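You operate a simulated robot arm through the tools that you are given. There is no shell and no other tool. Be economical: measure what you need, move in short steps, check, and stop when the job is done.

Carry out the task below with a simulated two-armed robot. There is one attempt and no reset: what you move stays moved.

## Task
Pick up the small carton from the top of the plain folding table with one hand, pass it to the other hand and put it on the top of the high belt table. Set down upright: small carton.
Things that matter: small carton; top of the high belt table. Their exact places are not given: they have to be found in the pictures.

Only the result counts: the job must be done as asked and must still hold three seconds after the hand-in. Knocking over, shifting, dropping, spilling or breaking anything else fails it.

## Robot
Two 7-joint arms with two-finger parallel grippers on one trunk, on a base that drives. Base frame: it is fixed to the floor where the robot stands at the start and does not move with it; the origin is under the middle of the robot, x ahead of it, y to its left, z up. Readings come in mm, rad, newtons and seconds.
The left shoulder is at the start at [50, 161, 1154], the right one opposite. With the tool pointing down near the work surface each hand reaches from about 100 to 660 mm from the robot's upright axis, wherever it stands, measured 20 degrees to its own side. Places, roughly: top of the high belt table [-900, 600, 1100]. Payload 3.43 kg a hand.
The TCP of each hand is the grasp point between the finger pads, 30 mm short of the fingertips. In the tool frame z runs along the fingers and y along their closing line. Largest opening 94 mm; finger width 28, thickness 10; the body of the gripper, 50 by 96 mm, starts 55 mm behind the TCP.
Orientation is that of the tool frame in the base frame, as a unit quaternion [w, x, y, z]. With the fingers straight down and closing along the base's y, the tool's x points along the base's -x, its y along +y and its z along -z.

## Interface
- The arms move only by the tool step_arm. It takes "left_series", "right_series" or both (then of equal length, played together; a hand with none holds still); each is a list of rows, each a list of 7 numbers: the shift along the base's x, y, z in units of 25 mm (1.0 is 25 mm), then the turn, a rotation vector about the base's x, y, z in units of 6 degrees (1.0 is 6 degrees), then the opening, from 0 (shut) to 1 (fully open). In form: [[dx, dy, dz, ax, ay, az, fingers], ...]. A call has 1 to 8 rows; each row shifts and turns the commanded pose from where the row before left it. A call with a number of a shift or a turn outside -1 to 1 is refused whole. Each row takes 0.2 s and may step no farther than 50 mm and 0.15 rad from the row before; otherwise, or with a gripper value out of range, the whole call is refused. Where a pose cannot be reached the arm comes as near as it can. A force on the tool above 40 N (or 10 N above the force at the start of the call, whichever is more), or a blocked arm, ends the call early, and 0.2 s more pass. Each finger travels about 45 mm/s and halts on what it meets, pressing with about 25 N; the grip force reading is that of the motor and also rises with nothing between the fingers. The clock runs only during rows and for 0.2 s after the last one: add rows that do not move to give the fingers time. The reply holds the time, the measured pose of the TCP, the force on the tool along the base axes, the opening and the grip force, in the units named above and with some noise, with the torque about the TCP (base axes, N m) and any sound that the robot's microphone picked up.
- Cameras (640 x 400 px; columns grow to the right, rows downward): "scene" is now at [75.8, 85.6, 1309.7]; the picture's right is [0.92, -0.40, 0.00], its down [-0.11, -0.25, -0.96] and it looks along [0.39, 0.88, -0.27] (base axes); focal length 214 px, centre (320, 200). "left" rides on the left gripper at [76, -14, -103] in its tool frame; the picture's right is [0.18, 0.98, 0.00], its down [-0.75, 0.14, -0.64] and it looks along [-0.63, 0.12, 0.77] (tool axes); focal length 243 px, centre (320, 200). "right" rides on the right gripper at [76, 14, -103] in its tool frame; the picture's right is [-0.18, 0.98, 0.00], its down [-0.75, -0.14, -0.64] and it looks along [-0.63, -0.12, 0.77] (tool axes); focal length 243 px, centre (320, 200).
- camera(camera): a new picture of that camera. It takes no simulated time.
- raise_lower(by): slides the trunk up (or, below 0, down) by that many mm; the arms and the scene camera ride with it, the base frame stays. It gives what a move gives, with no picture.
- drive_base(legs): drives the robot by 1 to 6 legs, each [ahead, left, turn to the left] in mm, mm and rad, along the robot's own axes; the way and the turn of a leg run together, so that a leg with both is an arc; at most 1500 mm and 3.142 rad a leg. The arms and the cameras ride along, it lands a little off, and it stops where it bumps. It gives what a move gives.
- pan_tilt(pan, tilt): turns the head with the scene camera to pan (to the left, within 1.396 rad either way) and tilt (down, from -0.506 to 1.204), counted from straight ahead of the robot. It gives what a move gives.
- probe_pixels(camera, pixels): for up to 12 pixels [column, row] of the newest picture of that camera ("zoom" is the newest enlarged one), the place [x, y, z] in the base frame of the surface seen there, good to about 2 mm. It takes no simulated time.
- zoom(camera, box): a new picture of the part [left, top, right, bottom] of that camera's present view, enlarged. It takes no simulated time.
- job_done(): hands the job in; it is judged then, once.

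Work in short steps. Measure before you move; look again where a grasp or a placing could have gone wrong, and mend it. You have 80 turns and 78 pictures in all, those below and enlarged ones among them. Open the grippers and draw the arms clear of the work before you hand the job in, unless the task says otherwise; then end with one line.

The tools are called as a command line: name --argument value ..., lists and objects as JSON in quotes. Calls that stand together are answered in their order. step_arm: Moves the arms, as the interface text tells. Its arguments: {"type":"object","properties":{"left_series":{"type":"array","items":{"type":"array","items":{"type":"number"}}},"right_series":{"type":"array","items":{"type":"array","items":{"type":"number"}}}},"required":[]} The other tools are called the same way: raise_lower (by) slides the trunk up or down; drive_base (legs) drives the base; pan_tilt (pan, tilt) turns the head that bears the scene camera; camera (camera) takes a picture; probe_pixels (camera, pixels) gives the place of the surface under pixels of a picture; zoom (camera, box) takes an enlarged picture of a part of a camera's view; job_done () hands the job in.

At the start:

```text
time_s: 0.0
left_ee_pos: [281.3, 377.5, 1356.5]
left_ee_rot: [0.002, 0.0, 1.0, 0.001]
left_contact_force: [-0.2, -0.6, -0.5]
left_torque: [-0.01, -0.01, 0.04]
left_finger_gap: 93.9
left_gripper_force: 0.1
right_ee_pos: [346.4, 4.3, 1370.8]
right_ee_rot: [0.0, 0.0, 1.0, 0.0]
right_contact_force: [-0.7, 0.7, 0.1]
right_torque: [0.0, 0.03, 0.01]
right_finger_gap: 94.3
right_gripper_force: 0.1
trunk travel left (down, up): [-182.0, 85.0]
robot x, y, heading: [1.5, 1.3, -0.0]
head pan, tilt: [1.159, 0.276]
```

scene: 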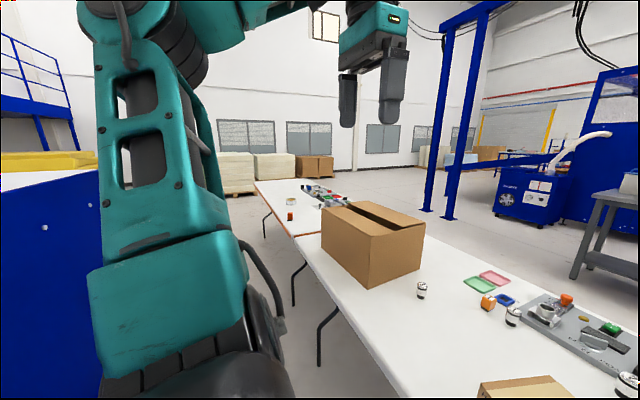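
right: 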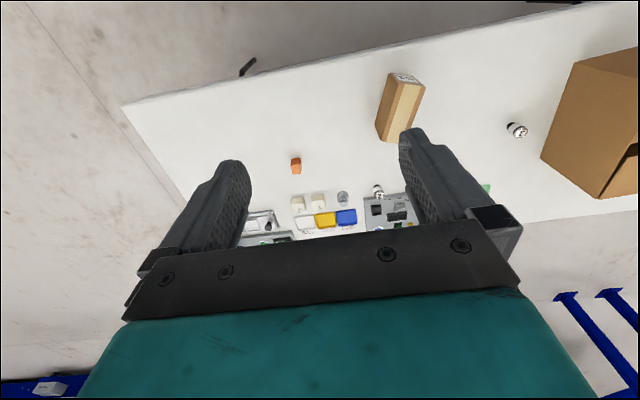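
left: 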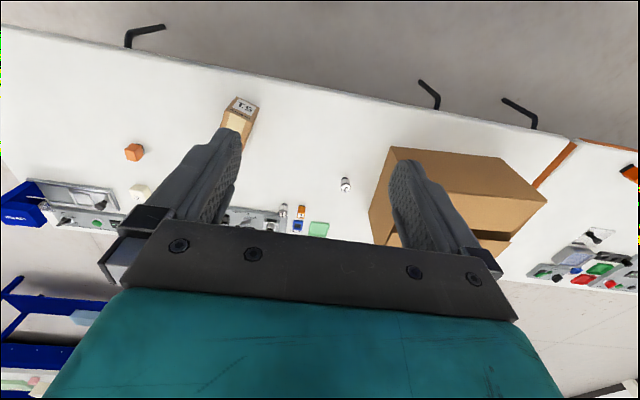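

The small carton shows in the right camera around (400,105) and the left around (238,120). I aim the head ahead and down to see it better.

pan_tilt --pan 0.2 --tilt 0.8

camera --camera "scene"

zoom --camera "right" --box '[340, 50, 460, 160]'

probe_pixels --camera "right" --pixels '[[405, 78], [400, 105], [385, 130], [412, 110], [360, 110], [425, 150], [298, 165], [516, 130], [600, 90], [126, 106]]'

```text
time_s: 1.2
left_ee_pos: [280.4, 379.4, 1357.0]
left_ee_rot: [0.001, 0.0, 1.0, 0.0]
left_contact_force: [0.4, -0.1, -0.5]
left_torque: [0.05, -0.02, 0.01]
left_finger_gap: 94.1
left_gripper_force: 0.1
right_ee_pos: [347.3, 4.0, 1371.5]
right_ee_rot: [0.0, 0.001, 1.0, 0.0]
right_contact_force: [0.4, -0.1, -0.9]
right_torque: [0.0, -0.02, -0.02]
right_finger_gap: 94.2
right_gripper_force: 0.1
trunk travel left (down, up): [-182.0, 85.0]
robot x, y, heading: [3.3, -1.9, -0.0]
head pan, tilt: [0.201, 0.799]
```

```text
74 pictures are left
```

scene: 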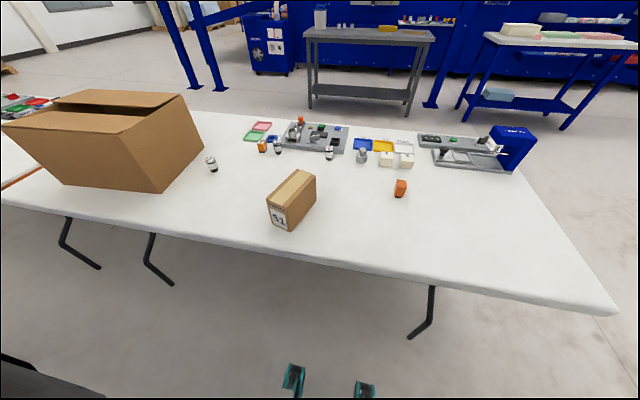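

```text
3.64 times, centred on (400, 105) of right
```

zoom: 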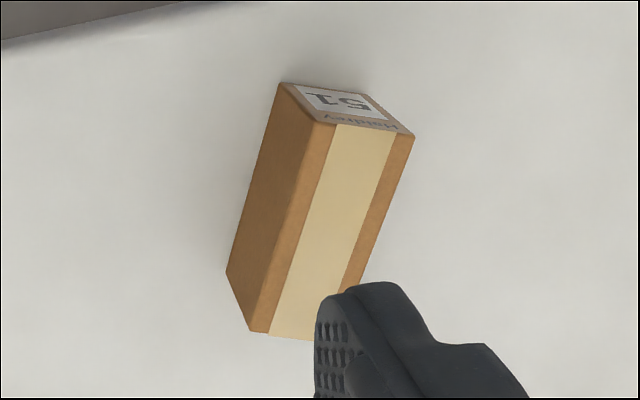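

```text
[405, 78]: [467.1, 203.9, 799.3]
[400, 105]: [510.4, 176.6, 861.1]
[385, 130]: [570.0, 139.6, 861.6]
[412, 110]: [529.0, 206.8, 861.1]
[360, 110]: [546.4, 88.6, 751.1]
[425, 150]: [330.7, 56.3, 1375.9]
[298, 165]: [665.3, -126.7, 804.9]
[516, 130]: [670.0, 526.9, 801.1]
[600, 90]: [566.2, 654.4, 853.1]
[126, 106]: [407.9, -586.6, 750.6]
```

The carton's top is at z≈861 on a table at 751. I zoom from the scene camera to measure its corners.

zoom --camera "scene" --box '[242, 155, 338, 245]'

probe_pixels --camera "scene" --pixels '[[268, 203], [288, 207], [315, 176], [297, 171], [292, 190], [290, 225], [275, 215], [300, 205], [40, 203], [300, 235]]'

```text
4.44 times, centred on (290, 200) of scene
```

zoom: 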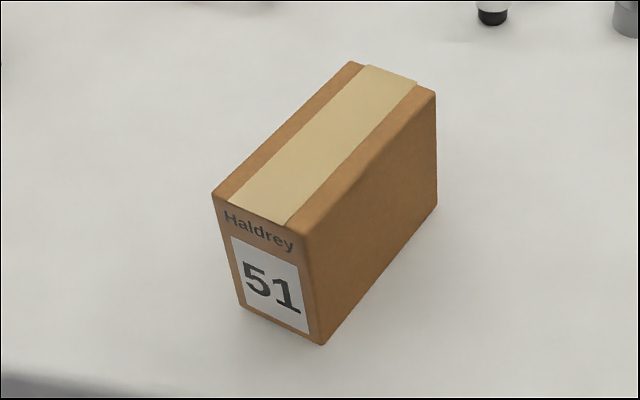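

```text
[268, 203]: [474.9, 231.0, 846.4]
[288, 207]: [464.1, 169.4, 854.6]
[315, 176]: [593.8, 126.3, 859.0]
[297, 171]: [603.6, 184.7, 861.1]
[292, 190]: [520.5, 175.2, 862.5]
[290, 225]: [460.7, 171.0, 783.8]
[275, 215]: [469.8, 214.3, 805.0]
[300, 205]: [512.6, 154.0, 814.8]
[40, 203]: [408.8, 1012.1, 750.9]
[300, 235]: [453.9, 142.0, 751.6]
```

probe_pixels --camera "zoom" --pixels '[[218, 192], [302, 229], [432, 92], [351, 66], [325, 338], [242, 303], [433, 205], [260, 222], [380, 200], [310, 160]]'

```text
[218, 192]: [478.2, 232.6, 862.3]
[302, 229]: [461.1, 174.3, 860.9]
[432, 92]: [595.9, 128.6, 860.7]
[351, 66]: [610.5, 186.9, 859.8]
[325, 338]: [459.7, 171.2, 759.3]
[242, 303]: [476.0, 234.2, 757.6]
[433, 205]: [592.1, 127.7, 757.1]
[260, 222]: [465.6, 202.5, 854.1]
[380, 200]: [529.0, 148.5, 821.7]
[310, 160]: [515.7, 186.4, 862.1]
```

The carton measures about 143 (along −18°) × 61 × 111 mm, centred at (536,181). Now I look for the belt table behind on the left.

pan_tilt --pan 1.396 --tilt 0.35

camera --camera "scene"

```text
time_s: 2.6
left_ee_pos: [280.8, 379.6, 1356.8]
left_ee_rot: [0.001, -0.001, 1.0, 0.0]
left_contact_force: [-0.6, 0.4, 0.1]
left_torque: [-0.03, 0.0, -0.04]
left_finger_gap: 94.0
left_gripper_force: 0.1
right_ee_pos: [346.7, 3.5, 1370.4]
right_ee_rot: [0.0, -0.001, 1.0, 0.0]
right_contact_force: [0.2, 0.1, -0.6]
right_torque: [0.0, -0.02, -0.02]
right_finger_gap: 94.0
right_gripper_force: 0.0
trunk travel left (down, up): [-182.0, 85.0]
robot x, y, heading: [-1.8, -3.9, 0.002]
head pan, tilt: [1.396, 0.351]
```

```text
71 pictures are left
```

scene: 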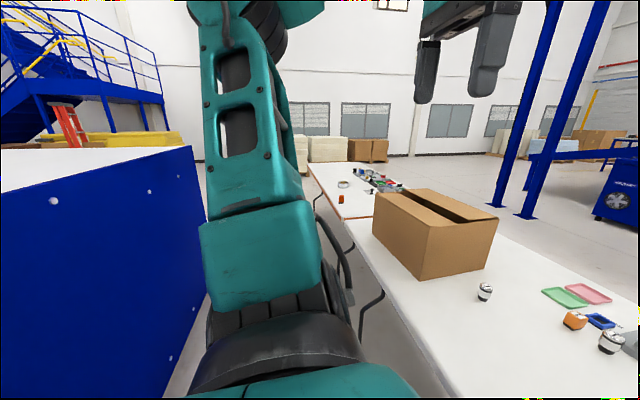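

The blue-walled table on the left is likely the belt table; I probe its edge and top.

probe_pixels --camera "scene" --pixels '[[190, 150], [100, 165], [10, 185], [5, 165], [60, 155], [120, 150], [205, 210], [200, 290], [100, 300], [176, 390], [10, 300]]'

```text
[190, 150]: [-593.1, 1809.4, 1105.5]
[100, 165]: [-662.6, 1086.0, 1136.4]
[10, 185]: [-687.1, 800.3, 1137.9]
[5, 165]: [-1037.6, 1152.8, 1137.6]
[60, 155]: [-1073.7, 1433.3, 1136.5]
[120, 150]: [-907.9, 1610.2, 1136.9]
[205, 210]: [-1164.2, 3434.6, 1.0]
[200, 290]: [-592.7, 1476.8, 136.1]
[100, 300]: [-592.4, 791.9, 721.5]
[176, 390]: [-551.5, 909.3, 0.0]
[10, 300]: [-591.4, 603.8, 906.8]
```

The belt table's near face is x≈−592, its top z≈1137. The left hand picks from above at a point 32 mm toward the label end, around (506,191); I descend and turn about −18.5° in steps.

step_arm --left_series '[[0.5, -0.415, -0.95, 0, 0, -0.171, 1], [0.5, -0.415, -0.95, 0, 0, -0.171, 1], [0.5, -0.415, -0.95, 0, 0, -0.171, 1], [0.5, -0.415, -0.95, 0, 0, -0.171, 1], [0.5, -0.415, -0.95, 0, 0, -0.171, 1], [0.5, -0.415, -0.95, 0, 0, -0.171, 1], [0.5, -0.415, -0.95, 0, 0, -0.171, 1], [0.5, -0.415, -0.95, 0, 0, -0.171, 1]]'

step_arm --left_series '[[0.5, -0.415, -0.95, 0, 0, -0.171, 1], [0.5, -0.415, -0.95, 0, 0, -0.171, 1], [0.5, -0.415, -0.95, 0, 0, -0.171, 1], [0.5, -0.415, -0.95, 0, 0, -0.171, 1], [0.5, -0.415, -0.95, 0, 0, -0.171, 1], [0.5, -0.415, -0.95, 0, 0, -0.171, 1], [0.5, -0.415, -0.95, 0, 0, -0.171, 1], [0.5, -0.415, -0.95, 0, 0, -0.171, 1]]'

pan_tilt --pan 0.2 --tilt 0.8

camera --camera "scene"

camera --camera "left"

```text
time_s: 4.4
left_ee_pos: [381.8, 295.4, 1165.9]
left_ee_rot: [0.0, 0.072, 0.997, 0.0]
left_contact_force: [-0.2, -0.5, -1.0]
left_torque: [0.0, 0.03, -0.03]
left_finger_gap: 94.0
left_gripper_force: 0.1
right_ee_pos: [347.3, 4.3, 1370.9]
right_ee_rot: [0.0, 0.0, 1.0, 0.001]
right_contact_force: [0.3, 0.3, 0.2]
right_torque: [-0.01, 0.01, 0.0]
right_finger_gap: 94.0
right_gripper_force: 0.1
trunk travel left (down, up): [-182.0, 85.0]
robot x, y, heading: [4.0, 0.4, -0.0]
head pan, tilt: [1.396, 0.351]
```

```text
time_s: 6.2
left_ee_pos: [480.5, 210.8, 976.0]
left_ee_rot: [0.001, 0.142, 0.99, -0.001]
left_contact_force: [-0.1, 0.0, -0.1]
left_torque: [0.01, 0.03, 0.01]
left_finger_gap: 94.3
left_gripper_force: 0.2
right_ee_pos: [347.6, 4.8, 1370.0]
right_ee_rot: [0.0, 0.0, 1.0, 0.001]
right_contact_force: [0.2, -0.2, 0.1]
right_torque: [-0.01, 0.0, 0.01]
right_finger_gap: 94.0
right_gripper_force: 0.0
trunk travel left (down, up): [-182.0, 85.0]
robot x, y, heading: [2.2, 3.3, 0.001]
head pan, tilt: [1.396, 0.351]
```

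```text
time_s: 7.6
left_ee_pos: [479.9, 210.9, 977.9]
left_ee_rot: [0.002, 0.142, 0.99, 0.0]
left_contact_force: [0.2, 0.1, 0.2]
left_torque: [0.03, 0.0, 0.0]
left_finger_gap: 94.3
left_gripper_force: 0.1
right_ee_pos: [347.1, 3.6, 1371.1]
right_ee_rot: [0.001, 0.0, 1.0, 0.0]
right_contact_force: [-0.5, 0.1, -0.2]
right_torque: [0.01, 0.01, 0.02]
right_finger_gap: 94.2
right_gripper_force: 0.0
trunk travel left (down, up): [-182.0, 85.0]
robot x, y, heading: [-2.0, 1.4, 0.0]
head pan, tilt: [0.201, 0.799]
```

```text
70 pictures are left
```

scene: 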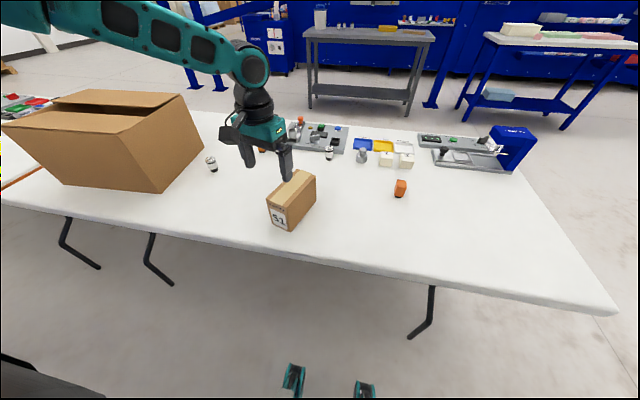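

```text
69 pictures are left
```

left: 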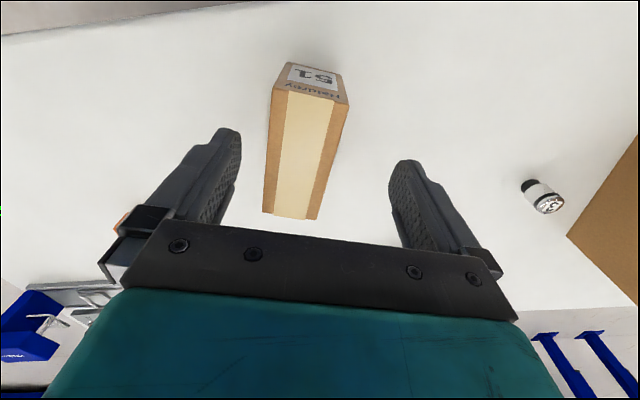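

The carton lies well between the fingers. I align to (506,191) and lower to z≈823 in two goes.

step_arm --left_series '[[0.52, -0.4, -0.5, 0, 0, -0.17, 1], [0.52, -0.4, -0.5, 0, 0, -0.18, 1], [0, 0, -0.9, 0, 0, 0, 1], [0, 0, 0, 0, 0, 0, 1]]'

camera --camera "left"

```text
time_s: 8.6
left_ee_pos: [495.0, 200.7, 934.8]
left_ee_rot: [0.001, 0.161, 0.987, 0.0]
left_contact_force: [-1.1, 0.0, -0.9]
left_torque: [0.0, 0.04, -0.01]
left_finger_gap: 93.7
left_gripper_force: 0.1
left hand out of reach, approached as far as the arm can: row 2, 3
right_ee_pos: [347.4, 3.1, 1371.0]
right_ee_rot: [0.001, -0.001, 1.0, -0.001]
right_contact_force: [-0.2, -0.1, 0.4]
right_torque: [-0.03, 0.02, 0.0]
right_finger_gap: 94.1
right_gripper_force: 0.1
trunk travel left (down, up): [-182.0, 85.0]
robot x, y, heading: [-1.9, 1.1, 0.001]
head pan, tilt: [0.201, 0.799]
```

```text
68 pictures are left
```

left: 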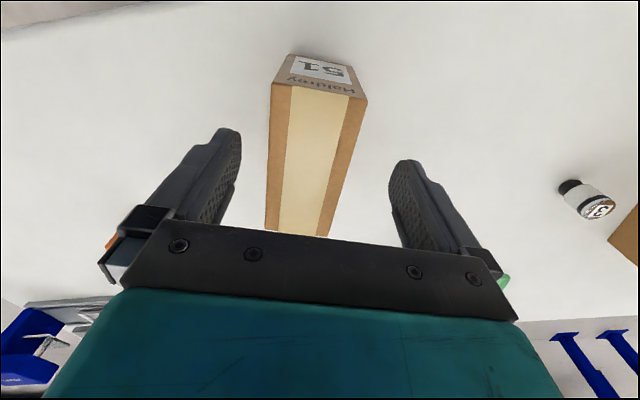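

The arm ran out of reach at this height, so I lower the trunk a little to bring the shoulder nearer, then correct the sideways 6 mm.

raise_lower --by -30

step_arm --left_series '[[0.2, -0.2, 0.2, 0, 0, 0, 1], [0.22, -0.2, 0, 0, 0, 0, 1], [0, 0, 0, 0, 0, 0, 1]]'

```text
time_s: 9.4
left_ee_pos: [494.4, 200.5, 904.7]
left_ee_rot: [0.001, 0.161, 0.987, -0.001]
left_contact_force: [-0.3, -0.1, -0.5]
left_torque: [0.0, 0.01, 0.01]
left_finger_gap: 93.9
left_gripper_force: 0.1
right_ee_pos: [346.7, 3.9, 1340.7]
right_ee_rot: [0.001, 0.0, 1.0, 0.0]
right_contact_force: [0.0, 0.2, 0.1]
right_torque: [-0.03, -0.03, -0.01]
right_finger_gap: 94.0
right_gripper_force: 0.0
trunk travel left (down, up): [-152.0, 115.0]
robot x, y, heading: [1.6, -2.6, 0.001]
head pan, tilt: [0.201, 0.799]
```

```text
time_s: 10.2
left_ee_pos: [497.1, 198.6, 911.7]
left_ee_rot: [0.001, 0.161, 0.987, -0.001]
left_contact_force: [0.0, -0.1, -0.3]
left_torque: [0.04, 0.0, -0.01]
left_finger_gap: 94.0
left_gripper_force: 0.1
left hand out of reach, approached as far as the arm can: row 1, 2
right_ee_pos: [346.8, 3.5, 1340.7]
right_ee_rot: [0.0, 0.0, 1.0, 0.0]
right_contact_force: [0.6, -0.1, -0.3]
right_torque: [-0.02, 0.02, 0.02]
right_finger_gap: 93.8
right_gripper_force: 0.0
trunk travel left (down, up): [-152.0, 115.0]
robot x, y, heading: [2.2, -0.7, -0.0]
head pan, tilt: [0.201, 0.799]
```

Still at the reach limit, so I draw the hand back 50 mm and drive the base forward 60 mm.

step_arm --left_series '[[-1, 0, 0.2, 0, 0, 0, 1], [-1, 0, 0.2, 0, 0, 0, 1]]'

drive_base --legs '[[60, 0, 0]]'

camera --camera "scene"

```text
time_s: 10.8
left_ee_pos: [447.1, 199.8, 920.6]
left_ee_rot: [0.001, 0.161, 0.987, -0.001]
left_contact_force: [-0.2, 0.5, 0.8]
left_torque: [-0.02, 0.01, 0.0]
left_finger_gap: 93.6
left_gripper_force: 0.0
right_ee_pos: [346.2, 3.8, 1341.5]
right_ee_rot: [0.0, 0.0, 1.0, 0.0]
right_contact_force: [0.2, -0.4, 0.6]
right_torque: [0.0, -0.02, 0.0]
right_finger_gap: 93.9
right_gripper_force: 0.1
trunk travel left (down, up): [-152.0, 115.0]
robot x, y, heading: [0.6, -4.4, 0.005]
head pan, tilt: [0.201, 0.799]
```

```text
time_s: 11.8
left_ee_pos: [508.2, 198.8, 919.7]
left_ee_rot: [0.0, 0.161, 0.987, -0.001]
left_contact_force: [-0.5, 0.1, 0.2]
left_torque: [0.05, -0.02, 0.01]
left_finger_gap: 94.0
left_gripper_force: 0.0
right_ee_pos: [406.9, 3.5, 1340.6]
right_ee_rot: [0.0, 0.0, 1.0, 0.0]
right_contact_force: [-0.1, 0.0, -0.4]
right_torque: [0.02, 0.0, 0.0]
right_finger_gap: 93.8
right_gripper_force: 0.1
trunk travel left (down, up): [-152.0, 115.0]
robot x, y, heading: [58.5, -0.6, -0.001]
head pan, tilt: [0.201, 0.799]
```

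```text
67 pictures are left
```

scene: 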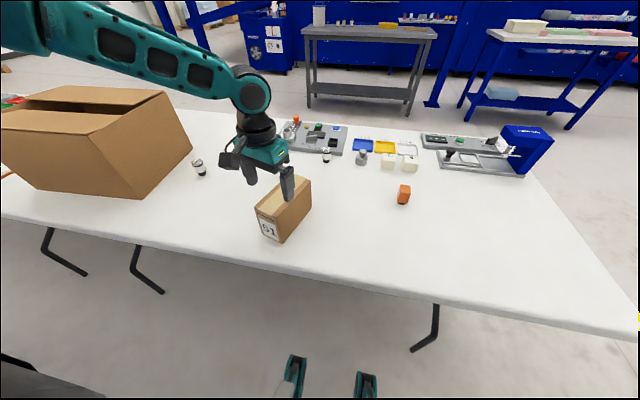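

The base moved cleanly. I now shift (−2,−8) and descend to z≈823.

step_arm --left_series '[[-0.1, -0.32, 0, 0, 0, 0, 1], [0, 0, -0.97, 0, 0, 0, 1], [0, 0, -0.97, 0, 0, 0, 1], [0, 0, -0.97, 0, 0, 0, 1], [0, 0, -0.97, 0, 0, 0, 1], [0, 0, 0, 0, 0, 0, 1]]'

zoom --camera "scene" --box '[220, 130, 340, 250]'

camera --camera "left"

```text
time_s: 13.2
left_ee_pos: [495.7, 202.1, 837.6]
left_ee_rot: [0.001, 0.16, 0.987, -0.002]
left_contact_force: [-0.2, 0.1, -0.1]
left_torque: [-0.05, -0.01, 0.0]
left_finger_gap: 94.1
left_gripper_force: 0.1
left hand out of reach, approached as far as the arm can: row 4, 5
right_ee_pos: [406.3, 3.6, 1341.0]
right_ee_rot: [0.0, 0.0, 1.0, -0.001]
right_contact_force: [0.2, -0.2, 0.9]
right_torque: [0.01, 0.0, -0.04]
right_finger_gap: 93.8
right_gripper_force: 0.0
trunk travel left (down, up): [-152.0, 115.0]
robot x, y, heading: [61.8, 0.4, -0.0]
head pan, tilt: [0.201, 0.799]
```

```text
3.33 times, centred on (280, 190) of scene
```

zoom: 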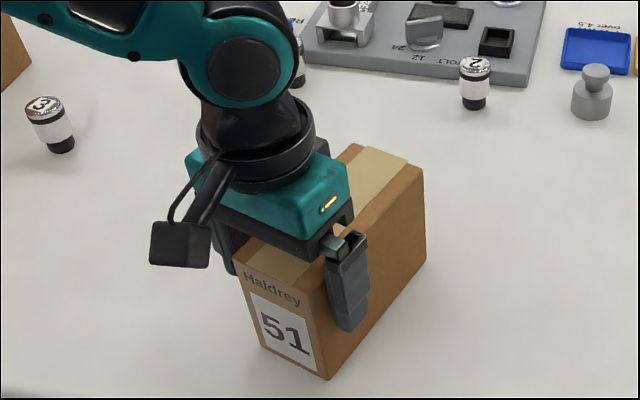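

```text
65 pictures are left
```

left: 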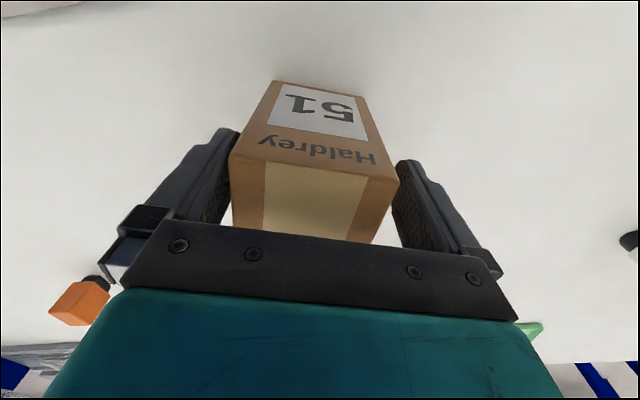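

Straddling but at the limit again (grasp would be ~42 mm from centre). I lower the trunk 40 while raising back and moving inward.

step_arm --left_series '[[0, 0, 0.8, 0, 0, 0, 1], [0, 0, 0.3, 0, 0, 0, 1]]'

raise_lower --by -45

```text
time_s: 13.8
left_ee_pos: [495.2, 202.7, 863.9]
left_ee_rot: [0.001, 0.161, 0.987, 0.0]
left_contact_force: [0.1, 0.1, -0.4]
left_torque: [0.02, 0.0, -0.03]
left_finger_gap: 94.1
left_gripper_force: 0.1
right_ee_pos: [406.2, 2.8, 1339.6]
right_ee_rot: [0.0, 0.0, 1.0, 0.0]
right_contact_force: [-0.7, 0.0, -0.5]
right_torque: [0.0, 0.02, 0.01]
right_finger_gap: 93.9
right_gripper_force: 0.0
trunk travel left (down, up): [-152.0, 115.0]
robot x, y, heading: [59.6, 2.3, 0.002]
head pan, tilt: [0.201, 0.799]
```

```text
time_s: 14.6
left_ee_pos: [493.9, 202.3, 819.3]
left_ee_rot: [0.0, 0.161, 0.987, -0.001]
left_contact_force: [-0.6, -0.6, 0.5]
left_torque: [0.03, 0.0, 0.0]
left_finger_gap: 94.1
left_gripper_force: 0.0
right_ee_pos: [405.7, 4.0, 1297.1]
right_ee_rot: [0.0, 0.0, 1.0, 0.0]
right_contact_force: [0.1, 0.0, -0.8]
right_torque: [-0.03, 0.0, 0.03]
right_finger_gap: 93.9
right_gripper_force: 0.0
trunk travel left (down, up): [-107.0, 160.0]
robot x, y, heading: [60.5, 1.0, -0.003]
head pan, tilt: [0.201, 0.799]
```

Now I shift to (505,191) at this height.

step_arm --left_series '[[0, -0.3, 0.05, 0, 0, 0, 1], [0.44, -0.15, 0, 0, 0, 0, 1], [0, 0, 0, 0, 0, 0, 1]]'

camera --camera "left"

```text
time_s: 15.4
left_ee_pos: [506.6, 191.2, 818.3]
left_ee_rot: [0.001, 0.161, 0.987, 0.0]
left_contact_force: [0.4, -1.0, -1.5]
left_torque: [0.01, -0.04, 0.0]
left_finger_gap: 94.1
left_gripper_force: 0.0
right_ee_pos: [406.7, 5.3, 1296.2]
right_ee_rot: [0.0, 0.0, 1.0, 0.0]
right_contact_force: [0.6, 0.4, -0.7]
right_torque: [-0.02, 0.01, -0.02]
right_finger_gap: 93.7
right_gripper_force: 0.0
trunk travel left (down, up): [-107.0, 160.0]
robot x, y, heading: [62.1, 3.7, 0.002]
head pan, tilt: [0.201, 0.799]
```

```text
64 pictures are left
```

left: 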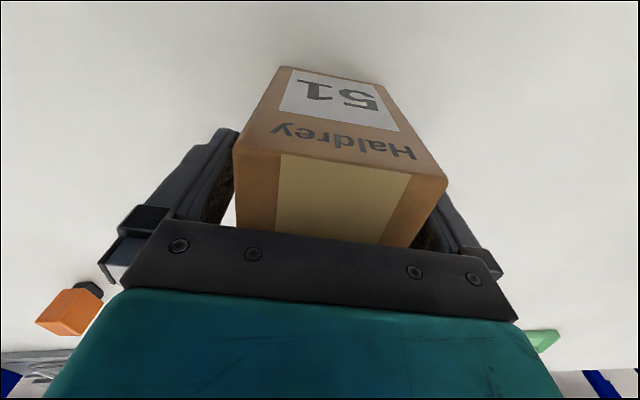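

In position with the carton between the pads; I close the fingers.

step_arm --left_series '[[0, 0, 0, 0, 0, 0, 0.7], [0, 0, 0, 0, 0, 0, 0.5], [0, 0, 0, 0, 0, 0, 0.3], [0, 0, 0, 0, 0, 0, 0.3], [0, 0, 0, 0, 0, 0, 0.3]]'

step_arm --left_series '[[0, 0, 0.4, 0, 0, 0, 0.3], [0, 0, 0.8, 0, 0, 0, 0.3], [0, 0, 0, 0, 0, 0, 0.3]]'

camera --camera "scene"

```text
time_s: 16.6
left_ee_pos: [507.5, 190.7, 820.2]
left_ee_rot: [0.001, 0.162, 0.987, 0.0]
left_contact_force: [0.4, 0.9, 0.9]
left_torque: [0.17, -0.1, 0.11]
left_finger_gap: 74.4
left_gripper_force: 25.2
right_ee_pos: [406.4, 3.5, 1296.4]
right_ee_rot: [0.0, 0.0, 1.0, -0.001]
right_contact_force: [-0.4, -0.2, 0.1]
right_torque: [0.01, -0.01, -0.02]
right_finger_gap: 93.8
right_gripper_force: 0.0
trunk travel left (down, up): [-107.0, 160.0]
robot x, y, heading: [57.4, 3.4, 0.001]
head pan, tilt: [0.201, 0.799]
```

```text
time_s: 17.4
left_ee_pos: [506.1, 190.7, 850.9]
left_ee_rot: [0.001, 0.162, 0.987, -0.001]
left_contact_force: [0.0, -0.2, -4.4]
left_torque: [0.04, 0.18, 0.0]
left_finger_gap: 74.4
left_gripper_force: 24.6
right_ee_pos: [405.9, 4.0, 1295.9]
right_ee_rot: [-0.001, 0.0, 1.0, 0.0]
right_contact_force: [0.6, 0.6, 0.2]
right_torque: [-0.03, 0.01, -0.05]
right_finger_gap: 94.1
right_gripper_force: 0.1
trunk travel left (down, up): [-107.0, 160.0]
robot x, y, heading: [58.9, 2.4, 0.004]
head pan, tilt: [0.201, 0.799]
```

```text
63 pictures are left
```

scene: 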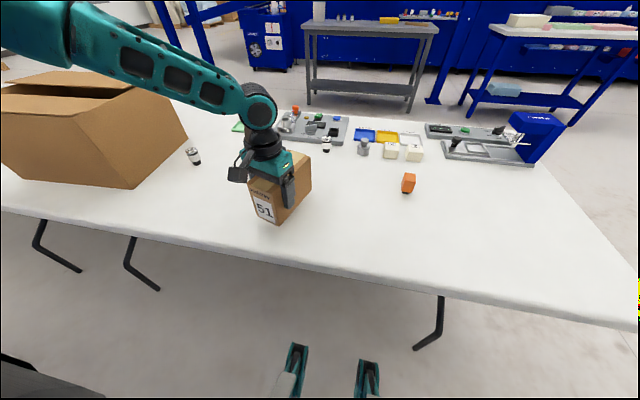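

Lifted: 4.4 N on the left hand, grip held at 74 mm gap. I raise it further and back the robot away from the table.

step_arm --left_series '[[-0.2, 0, 1, 0, 0, 0, 0.3], [-0.2, 0, 1, 0, 0, 0, 0.3], [-0.4, 0, 1, 0, 0, 0, 0.3], [-0.4, 0, 1, 0, 0, 0, 0.3], [-0.6, 0, 1, 0, 0, 0, 0.3], [-0.6, 0, 0.8, 0, 0, 0, 0.3]]'

raise_lower --by 75

drive_base --legs '[[-180, 0, 0]]'

```text
time_s: 18.8
left_ee_pos: [446.6, 190.9, 996.1]
left_ee_rot: [0.0, 0.161, 0.987, -0.001]
left_contact_force: [0.5, -0.8, -5.4]
left_torque: [0.04, 0.14, -0.05]
left_finger_gap: 74.1
left_gripper_force: 24.7
right_ee_pos: [406.4, 4.8, 1295.8]
right_ee_rot: [-0.001, 0.0, 1.0, 0.0]
right_contact_force: [0.3, -0.3, 0.4]
right_torque: [0.0, 0.02, -0.01]
right_finger_gap: 94.0
right_gripper_force: 0.0
trunk travel left (down, up): [-107.0, 160.0]
robot x, y, heading: [59.9, -1.7, -0.001]
head pan, tilt: [0.201, 0.799]
```

```text
time_s: 20.0
left_ee_pos: [446.3, 191.4, 1070.4]
left_ee_rot: [0.001, 0.161, 0.987, -0.001]
left_contact_force: [0.3, -0.6, -4.5]
left_torque: [0.0, 0.16, -0.02]
left_finger_gap: 74.3
left_gripper_force: 24.6
right_ee_pos: [406.6, 3.9, 1370.8]
right_ee_rot: [0.0, 0.0, 1.0, 0.0]
right_contact_force: [-0.6, 0.8, 0.3]
right_torque: [0.05, -0.01, -0.01]
right_finger_gap: 93.9
right_gripper_force: 0.0
trunk travel left (down, up): [-182.0, 85.0]
robot x, y, heading: [58.4, -2.1, -0.002]
head pan, tilt: [0.201, 0.799]
```

```text
time_s: 21.5
left_ee_pos: [268.9, 190.9, 1070.6]
left_ee_rot: [0.001, 0.161, 0.987, -0.001]
left_contact_force: [-1.0, 0.4, -3.7]
left_torque: [0.04, 0.15, 0.01]
left_finger_gap: 74.5
left_gripper_force: 25.2
right_ee_pos: [227.4, 3.9, 1371.7]
right_ee_rot: [-0.001, 0.0, 1.0, -0.001]
right_contact_force: [-1.0, 0.8, -0.5]
right_torque: [0.01, -0.01, 0.01]
right_finger_gap: 93.8
right_gripper_force: 0.0
trunk travel left (down, up): [-182.0, 85.0]
robot x, y, heading: [-121.2, 0.2, -0.001]
head pan, tilt: [0.201, 0.799]
```

Clear of the table. I bring the right hand to the right and down while turning it to point left (+y) with its camera up, a 120° turn about (1,1,−1).

step_arm --right_series '[[0.06, -0.8, -0.3, 0.577, 0.577, -0.577, 1], [0.06, -0.8, -0.3, 0.577, 0.577, -0.577, 1], [0.06, -0.8, -0.3, 0.577, 0.577, -0.577, 1], [0.06, -0.8, -0.3, 0.577, 0.577, -0.577, 1], [0.06, -0.7, -0.6, 0.577, 0.577, -0.577, 1], [0.06, -0.7, -0.6, 0.577, 0.577, -0.577, 1], [0.06, -0.6, -0.6, 0.577, 0.577, -0.577, 1], [0.06, -0.6, -0.6, 0.577, 0.577, -0.577, 1]]'

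step_arm --right_series '[[0.06, -0.6, -0.7, 0.577, 0.577, -0.577, 1], [0.06, -0.6, -0.7, 0.577, 0.577, -0.577, 1], [0.06, -0.6, -0.7, 0.577, 0.577, -0.577, 1], [0.06, -0.6, -0.7, 0.577, 0.577, -0.577, 1], [0.06, -0.4, -0.7, 0.577, 0.577, -0.577, 1], [0.06, -0.4, -0.7, 0.577, 0.577, -0.577, 1], [0.06, 0, -0.7, 0.577, 0.577, -0.577, 1], [0.06, 0, -0.7, 0.577, 0.577, -0.577, 1]]'

step_arm --right_series '[[0.06, 0, -0.7, 0.577, 0.577, -0.577, 1], [0.06, 0, -0.7, 0.577, 0.577, -0.577, 1], [0, 0, -0.5, 0.577, 0.577, -0.577, 1], [0, 0, -0.5, 0.577, 0.577, -0.577, 1], [0, 0, 0, 0, 0, 0, 1]]'

pan_tilt --pan 0.0 --tilt 0.7

camera --camera "scene"

```text
time_s: 23.3
left_ee_pos: [269.1, 190.6, 1070.6]
left_ee_rot: [0.0, 0.162, 0.987, 0.001]
left_contact_force: [-0.3, -0.3, -4.2]
left_torque: [0.08, 0.13, 0.02]
left_finger_gap: 74.4
left_gripper_force: 25.0
right_ee_pos: [241.0, -141.4, 1280.5]
right_ee_rot: [-0.235, 0.236, 0.913, 0.236]
right_contact_force: [-0.7, 0.4, 0.3]
right_torque: [0.02, 0.0, -0.04]
right_finger_gap: 94.2
right_gripper_force: 0.0
trunk travel left (down, up): [-182.0, 85.0]
robot x, y, heading: [-119.7, 1.0, -0.003]
head pan, tilt: [0.201, 0.799]
```

```text
time_s: 25.1
left_ee_pos: [269.4, 190.0, 1070.6]
left_ee_rot: [0.001, 0.16, 0.987, -0.001]
left_contact_force: [-0.5, 0.2, -4.6]
left_torque: [0.02, 0.16, 0.04]
left_finger_gap: 74.6
left_gripper_force: 24.8
right_ee_pos: [251.7, -220.8, 1140.6]
right_ee_rot: [-0.429, 0.429, 0.67, 0.429]
right_contact_force: [0.5, 0.5, 0.2]
right_torque: [0.02, -0.01, 0.0]
right_finger_gap: 94.1
right_gripper_force: 0.1
trunk travel left (down, up): [-182.0, 85.0]
robot x, y, heading: [-121.3, -0.2, 0.004]
head pan, tilt: [0.201, 0.799]
```

```text
time_s: 26.3
left_ee_pos: [270.3, 191.5, 1070.3]
left_ee_rot: [0.001, 0.161, 0.987, 0.0]
left_contact_force: [-0.4, -0.8, -4.0]
left_torque: [0.06, 0.15, -0.01]
left_finger_gap: 74.3
left_gripper_force: 25.4
right_ee_pos: [254.7, -219.7, 1080.6]
right_ee_rot: [-0.499, 0.501, 0.5, 0.5]
right_contact_force: [0.4, 0.1, 0.2]
right_torque: [0.03, 0.03, -0.03]
right_finger_gap: 93.8
right_gripper_force: 0.1
trunk travel left (down, up): [-182.0, 85.0]
robot x, y, heading: [-117.4, 0.1, 0.002]
head pan, tilt: [0.201, 0.799]
```

```text
time_s: 27.0
left_ee_pos: [268.4, 190.8, 1070.8]
left_ee_rot: [0.0, 0.161, 0.987, -0.001]
left_contact_force: [0.2, 0.0, -4.8]
left_torque: [0.05, 0.14, 0.0]
left_finger_gap: 74.2
left_gripper_force: 25.1
right_ee_pos: [254.3, -221.2, 1080.5]
right_ee_rot: [-0.5, 0.5, 0.5, 0.5]
right_contact_force: [0.4, 0.5, -0.6]
right_torque: [0.01, -0.01, -0.02]
right_finger_gap: 94.2
right_gripper_force: 0.0
trunk travel left (down, up): [-182.0, 85.0]
robot x, y, heading: [-117.4, -1.9, 0.0]
head pan, tilt: [0.0, 0.7]
```

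```text
62 pictures are left
```

scene: 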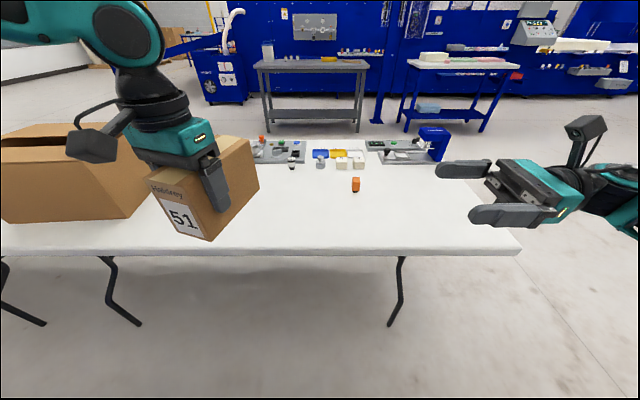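

Right hand points left nicely. Now I turn the left hand −71.5° and bring it inward so the carton's free end faces the right hand.

step_arm --left_series '[[0, -0.3, 0, 0, 0, -1, 0.3], [0, -0.3, 0, 0, 0, -1, 0.3], [0, -0.3, 0, 0, 0, -1, 0.3], [0, -0.3, 0, 0, 0, -1, 0.3], [0, -0.3, 0, 0, 0, -1, 0.3], [0, -0.3, 0, 0, 0, -1, 0.3]]'

step_arm --left_series '[[0, -0.3, 0, 0, 0, -1, 0.3], [0, -0.3, 0, 0, 0, -1, 0.3], [0, -0.3, 0, 0, 0, -1, 0.3], [0, -0.3, 0, 0, 0, -1, 0.3], [0, -0.3, 0, 0, 0, -1, 0.3], [0, -0.3, 0, 0, 0, -0.92, 0.3], [0, 0, 0, 0, 0, 0, 0.3]]'

camera --camera "scene"

camera --camera "right"

```text
time_s: 28.4
left_ee_pos: [268.9, 145.0, 1070.6]
left_ee_rot: [0.001, 0.458, 0.889, -0.001]
left_contact_force: [0.5, 0.7, -4.6]
left_torque: [0.15, 0.1, 0.01]
left_finger_gap: 74.3
left_gripper_force: 25.1
right_ee_pos: [254.9, -220.9, 1080.8]
right_ee_rot: [-0.5, 0.5, 0.501, 0.499]
right_contact_force: [0.1, -0.3, -1.2]
right_torque: [-0.01, 0.0, -0.01]
right_finger_gap: 94.2
right_gripper_force: 0.1
trunk travel left (down, up): [-182.0, 85.0]
robot x, y, heading: [-120.1, -1.5, 0.001]
head pan, tilt: [0.0, 0.7]
```

```text
time_s: 30.0
left_ee_pos: [269.7, 99.8, 1070.2]
left_ee_rot: [0.001, 0.708, 0.707, -0.002]
left_contact_force: [0.2, 0.2, -4.5]
left_torque: [0.15, 0.0, 0.0]
left_finger_gap: 74.3
left_gripper_force: 24.8
right_ee_pos: [254.6, -221.0, 1081.4]
right_ee_rot: [-0.5, 0.5, 0.501, 0.499]
right_contact_force: [0.4, 0.0, 0.4]
right_torque: [-0.01, 0.01, -0.01]
right_finger_gap: 93.9
right_gripper_force: 0.1
trunk travel left (down, up): [-182.0, 85.0]
robot x, y, heading: [-119.1, 1.4, -0.004]
head pan, tilt: [0.0, 0.7]
```

```text
61 pictures are left
```

scene: 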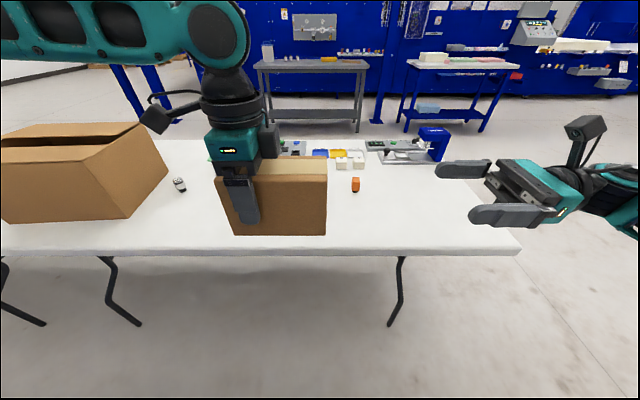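

```text
60 pictures are left
```

right: 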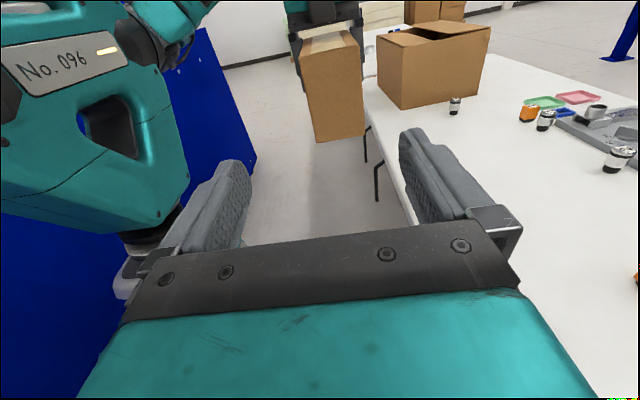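

Aligned. I measure the carton's faces in both pictures before bringing the right hand to it.

probe_pixels --camera "scene" --pixels '[[324, 182], [324, 230], [265, 232], [290, 205], [320, 205], [290, 166], [320, 172], [322, 163]]'

probe_pixels --camera "right" --pixels '[[308, 90], [358, 85], [318, 137], [362, 130], [335, 110], [305, 60], [355, 50]]'

```text
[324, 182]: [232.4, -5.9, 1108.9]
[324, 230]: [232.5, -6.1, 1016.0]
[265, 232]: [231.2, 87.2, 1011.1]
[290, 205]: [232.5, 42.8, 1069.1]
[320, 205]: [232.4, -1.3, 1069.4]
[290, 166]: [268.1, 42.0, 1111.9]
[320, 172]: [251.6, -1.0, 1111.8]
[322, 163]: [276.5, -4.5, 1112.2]
```

```text
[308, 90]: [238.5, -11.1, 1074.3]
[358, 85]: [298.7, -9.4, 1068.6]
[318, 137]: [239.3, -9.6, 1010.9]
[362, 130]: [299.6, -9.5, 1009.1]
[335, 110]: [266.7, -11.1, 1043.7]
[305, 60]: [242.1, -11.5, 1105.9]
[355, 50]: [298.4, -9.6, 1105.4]
```

Carton centre x≈269.5, end face y≈−10.5, z 1002–1112. I centre the right hand on x, lower to z≈1050 and slide in to y≈22, checking midway.

step_arm --right_series '[[0.6, 0.6, -0.62, 0, 0, 0, 1], [0, 1, -0.62, 0, 0, 0, 1], [0, 1, 0, 0, 0, 0, 1], [0, 1, 0, 0, 0, 0, 1], [0, 1, 0, 0, 0, 0, 1], [0, 1, 0, 0, 0, 0, 1], [0, 0.4, 0, 0, 0, 0, 1], [0, 0, 0, 0, 0, 0, 1]]'

camera --camera "right"

camera --camera "scene"

```text
time_s: 31.8
left_ee_pos: [269.6, 100.3, 1070.5]
left_ee_rot: [0.0, 0.707, 0.707, -0.001]
left_contact_force: [-0.5, 0.5, -3.4]
left_torque: [0.19, -0.02, 0.0]
left_finger_gap: 74.2
left_gripper_force: 24.7
right_ee_pos: [270.3, -70.7, 1049.9]
right_ee_rot: [-0.5, 0.5, 0.501, 0.499]
right_contact_force: [0.2, 0.5, -0.3]
right_torque: [0.0, -0.01, 0.07]
right_finger_gap: 94.1
right_gripper_force: 0.1
trunk travel left (down, up): [-182.0, 85.0]
robot x, y, heading: [-121.5, -1.9, -0.001]
head pan, tilt: [0.0, 0.7]
```

```text
59 pictures are left
```

right: 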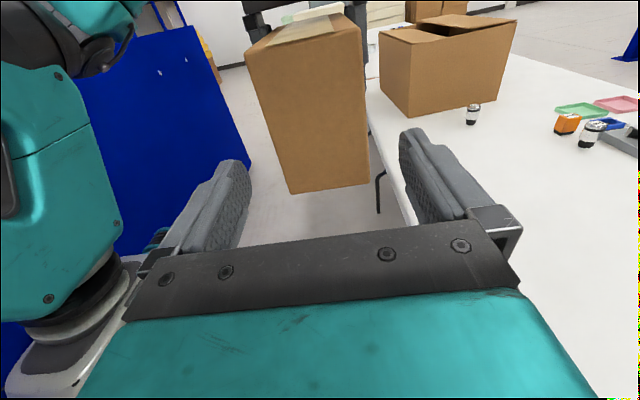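

```text
58 pictures are left
```

scene: 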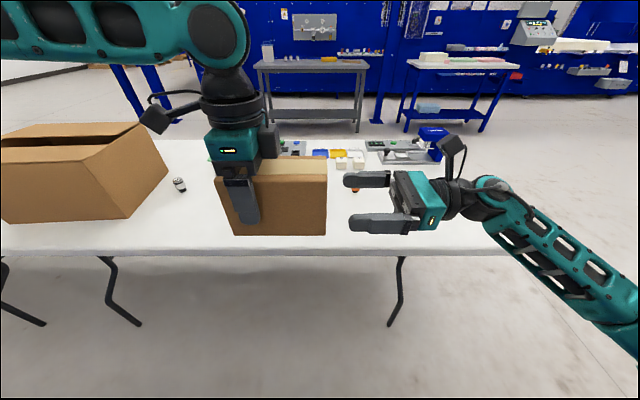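

The fingers straddle the carton's width. I slide in the remaining 93 mm.

step_arm --right_series '[[0, 0.6, 0, 0, 0, 0, 1], [0, 0.6, 0, 0, 0, 0, 1], [0, 0.6, 0, 0, 0, 0, 1], [0, 0.6, 0, 0, 0, 0, 1], [0, 0.6, 0, 0, 0, 0, 1], [0, 0.7, 0, 0, 0, 0, 1], [0, 0, 0, 0, 0, 0, 1]]'

camera --camera "scene"

camera --camera "right"

```text
time_s: 33.4
left_ee_pos: [268.6, 100.5, 1070.4]
left_ee_rot: [0.001, 0.707, 0.707, -0.001]
left_contact_force: [-0.2, 0.1, -4.5]
left_torque: [0.15, 0.05, 0.0]
left_finger_gap: 74.1
left_gripper_force: 25.2
right_ee_pos: [272.5, 20.7, 1049.4]
right_ee_rot: [-0.5, 0.5, 0.501, 0.5]
right_contact_force: [-0.1, -0.2, 0.2]
right_torque: [-0.03, -0.06, -0.01]
right_finger_gap: 93.8
right_gripper_force: 0.0
trunk travel left (down, up): [-182.0, 85.0]
robot x, y, heading: [-123.8, -0.4, 0.002]
head pan, tilt: [0.0, 0.7]
```

```text
57 pictures are left
```

scene: 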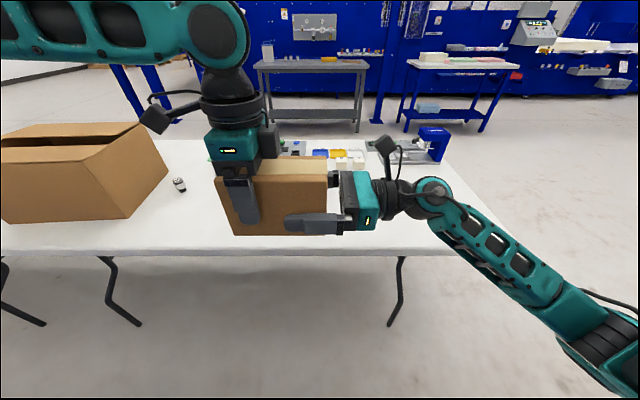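

```text
56 pictures are left
```

right: 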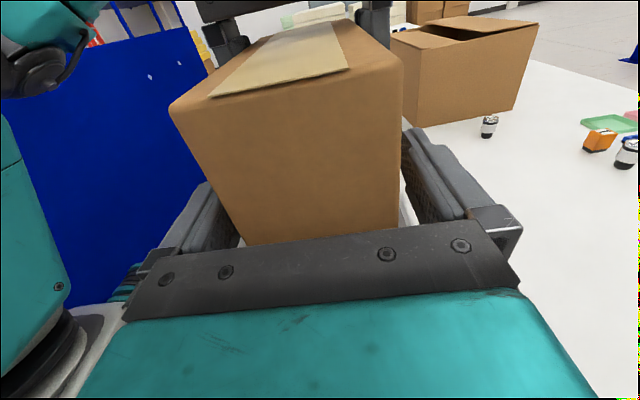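

The right fingers flank the carton without touching. I close the right hand while the left holds.

step_arm --right_series '[[-0.08, 0, 0, 0, 0, 0, 0.7], [0, 0, 0, 0, 0, 0, 0.5], [0, 0, 0, 0, 0, 0, 0.3], [0, 0, 0, 0, 0, 0, 0.3], [0, 0, 0, 0, 0, 0, 0.3], [0, 0, 0, 0, 0, 0, 0.3]]'

```text
time_s: 34.8
left_ee_pos: [268.3, 101.6, 1071.0]
left_ee_rot: [0.0, 0.709, 0.706, -0.001]
left_contact_force: [-8.6, -5.2, -4.3]
left_torque: [0.04, 0.01, -0.52]
left_finger_gap: 74.4
left_gripper_force: 24.8
right_ee_pos: [269.3, 21.4, 1048.7]
right_ee_rot: [-0.499, 0.501, 0.5, 0.5]
right_contact_force: [8.2, 4.3, 0.2]
right_torque: [0.02, 0.18, -0.14]
right_finger_gap: 74.1
right_gripper_force: 24.8
trunk travel left (down, up): [-182.0, 85.0]
robot x, y, heading: [-120.2, 1.0, -0.001]
head pan, tilt: [0.0, 0.7]
```

Both hands grip (74 mm gap, small internal forces). I open the left hand and watch the right's load.

step_arm --left_series '[[0, 0, 0, 0, 0, 0, 0.85], [0, 0, 0, 0, 0, 0, 1], [0, 0, 0, 0, 0, 0, 1], [0, 0, 0, 0, 0, 0, 1]]' --right_series '[[0, 0, 0, 0, 0, 0, 0.3], [0, 0, 0, 0, 0, 0, 0.3], [0, 0, 0, 0, 0, 0, 0.3], [0, 0, 0, 0, 0, 0, 0.3]]'

camera --camera "scene"

```text
time_s: 35.8
left_ee_pos: [269.6, 100.7, 1071.2]
left_ee_rot: [0.0, 0.707, 0.707, -0.001]
left_contact_force: [0.4, 0.1, 0.7]
left_torque: [0.0, -0.02, -0.05]
left_finger_gap: 93.9
left_gripper_force: 0.0
right_ee_pos: [268.4, 20.8, 1050.1]
right_ee_rot: [-0.5, 0.5, 0.501, 0.499]
right_contact_force: [-0.2, 0.1, -0.2]
right_torque: [-0.19, 0.0, 0.01]
right_finger_gap: 74.3
right_gripper_force: 24.1
trunk travel left (down, up): [-182.0, 85.0]
robot x, y, heading: [-114.7, 1.7, -0.002]
head pan, tilt: [0.0, 0.7]
```

```text
55 pictures are left
```

scene: 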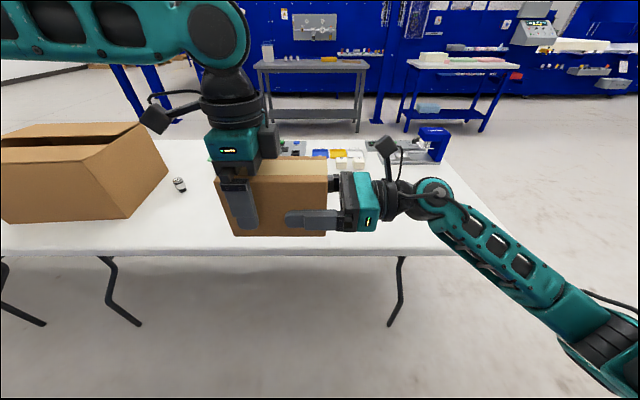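

The right hand holds it (torque −0.19 Nm). I lift the left hand straight up and off to the left.

step_arm --left_series '[[0, 0, 0.6, 0, 0, 0, 1], [0, 0, 1, 0, 0, 0, 1], [0, 0, 1, 0, 0, 0, 1], [0, 0, 1, 0, 0, 0, 1], [0, 0, 1, 0, 0, 0, 1], [0, 0.6, 0.6, 0, 0, 0, 1], [0, 1, 0.2, 0, 0, 0, 1], [0, 1, 0, 0, 0, 0, 1]]'

camera --camera "scene"

camera --camera "right"

```text
time_s: 37.6
left_ee_pos: [275.7, 181.6, 1195.0]
left_ee_rot: [0.0, 0.707, 0.707, -0.001]
left_contact_force: [0.8, -1.5, 0.0]
left_torque: [0.02, 0.0, -0.01]
left_finger_gap: 93.9
left_gripper_force: 0.1
left hand out of reach, approached as far as the arm can: row 3, 4, 5
right_ee_pos: [267.0, 21.0, 1049.5]
right_ee_rot: [-0.499, 0.5, 0.501, 0.5]
right_contact_force: [-0.2, -0.2, -0.1]
right_torque: [-0.17, -0.02, -0.01]
right_finger_gap: 74.0
right_gripper_force: 24.8
trunk travel left (down, up): [-182.0, 85.0]
robot x, y, heading: [-119.3, -0.2, -0.0]
head pan, tilt: [0.0, 0.7]
```

```text
54 pictures are left
```

scene: 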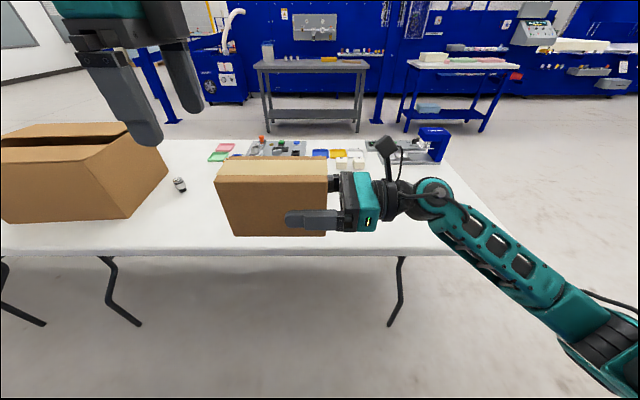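

```text
53 pictures are left
```

right: 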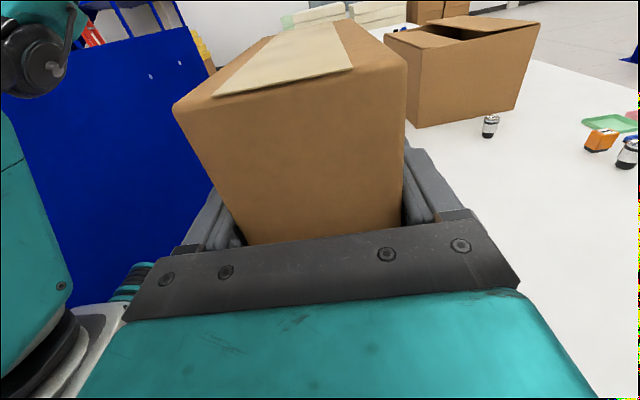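

Carton is upright in the right hand. I raise the trunk fully, lift the right hand, and move the left hand aside and back to its first orientation.

raise_lower --by 84

step_arm --left_series '[[-0.4, 0.9, 0.4, 0, 0, 1, 1], [-0.4, 0.9, 0.4, 0, 0, 1, 1], [-0.4, 0.9, 0.4, 0, 0, 1, 1], [-0.4, 0.9, 0.4, 0, 0, 1, 1], [-0.4, 0.9, 0.4, 0, 0, 1, 1], [-0.4, 0.9, 0.4, 0, 0, 1, 1], [-0.4, 0.9, 0.4, 0, 0, 1, 1], [-0.4, 0.9, 0.4, 0, 0, 1, 1]]' --right_series '[[0, 0, 0.6, 0, 0, 0, 0.3], [0, 0, 0.6, 0, 0, 0, 0.3], [0, 0, 0.6, 0, 0, 0, 0.3], [0, 0, 0.6, 0, 0, 0, 0.3], [0, 0, 0.6, 0, 0, 0, 0.3], [0, 0, 0.6, 0, 0, 0, 0.3], [0, 0, 0.6, 0, 0, 0, 0.3], [0, 0, 0.6, 0, 0, 0, 0.3]]'

camera --camera "scene"

```text
time_s: 38.8
left_ee_pos: [274.9, 181.1, 1280.0]
left_ee_rot: [-0.001, 0.707, 0.707, -0.001]
left_contact_force: [-0.1, 0.2, 0.6]
left_torque: [0.0, -0.02, 0.01]
left_finger_gap: 93.9
left_gripper_force: 0.1
right_ee_pos: [268.1, 19.7, 1133.3]
right_ee_rot: [-0.499, 0.5, 0.501, 0.5]
right_contact_force: [0.4, 0.0, -4.9]
right_torque: [-0.22, -0.01, 0.05]
right_finger_gap: 74.6
right_gripper_force: 25.3
trunk travel left (down, up): [-266.0, 1.0]
robot x, y, heading: [-118.3, -0.6, -0.0]
head pan, tilt: [0.0, 0.7]
```

```text
time_s: 40.6
left_ee_pos: [196.3, 361.5, 1358.2]
left_ee_rot: [0.001, 0.358, 0.934, -0.001]
left_contact_force: [0.4, -0.2, 0.1]
left_torque: [-0.04, -0.01, -0.01]
left_finger_gap: 93.9
left_gripper_force: 0.0
right_ee_pos: [267.8, 21.6, 1253.2]
right_ee_rot: [-0.5, 0.5, 0.501, 0.499]
right_contact_force: [-0.1, -0.2, -3.8]
right_torque: [-0.21, 0.0, 0.04]
right_finger_gap: 74.2
right_gripper_force: 25.3
trunk travel left (down, up): [-266.0, 1.0]
robot x, y, heading: [-120.4, 3.7, 0.001]
head pan, tilt: [0.0, 0.7]
```

```text
52 pictures are left
```

scene: 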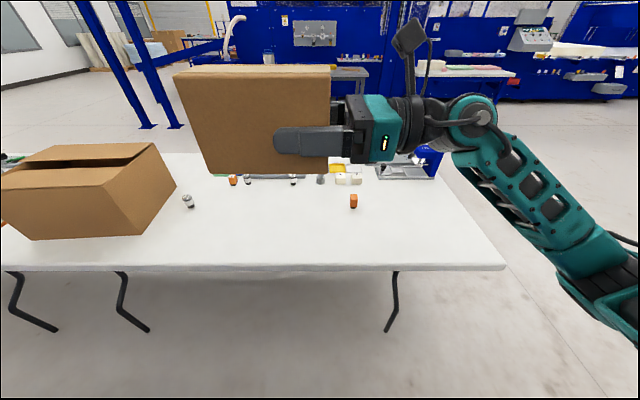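

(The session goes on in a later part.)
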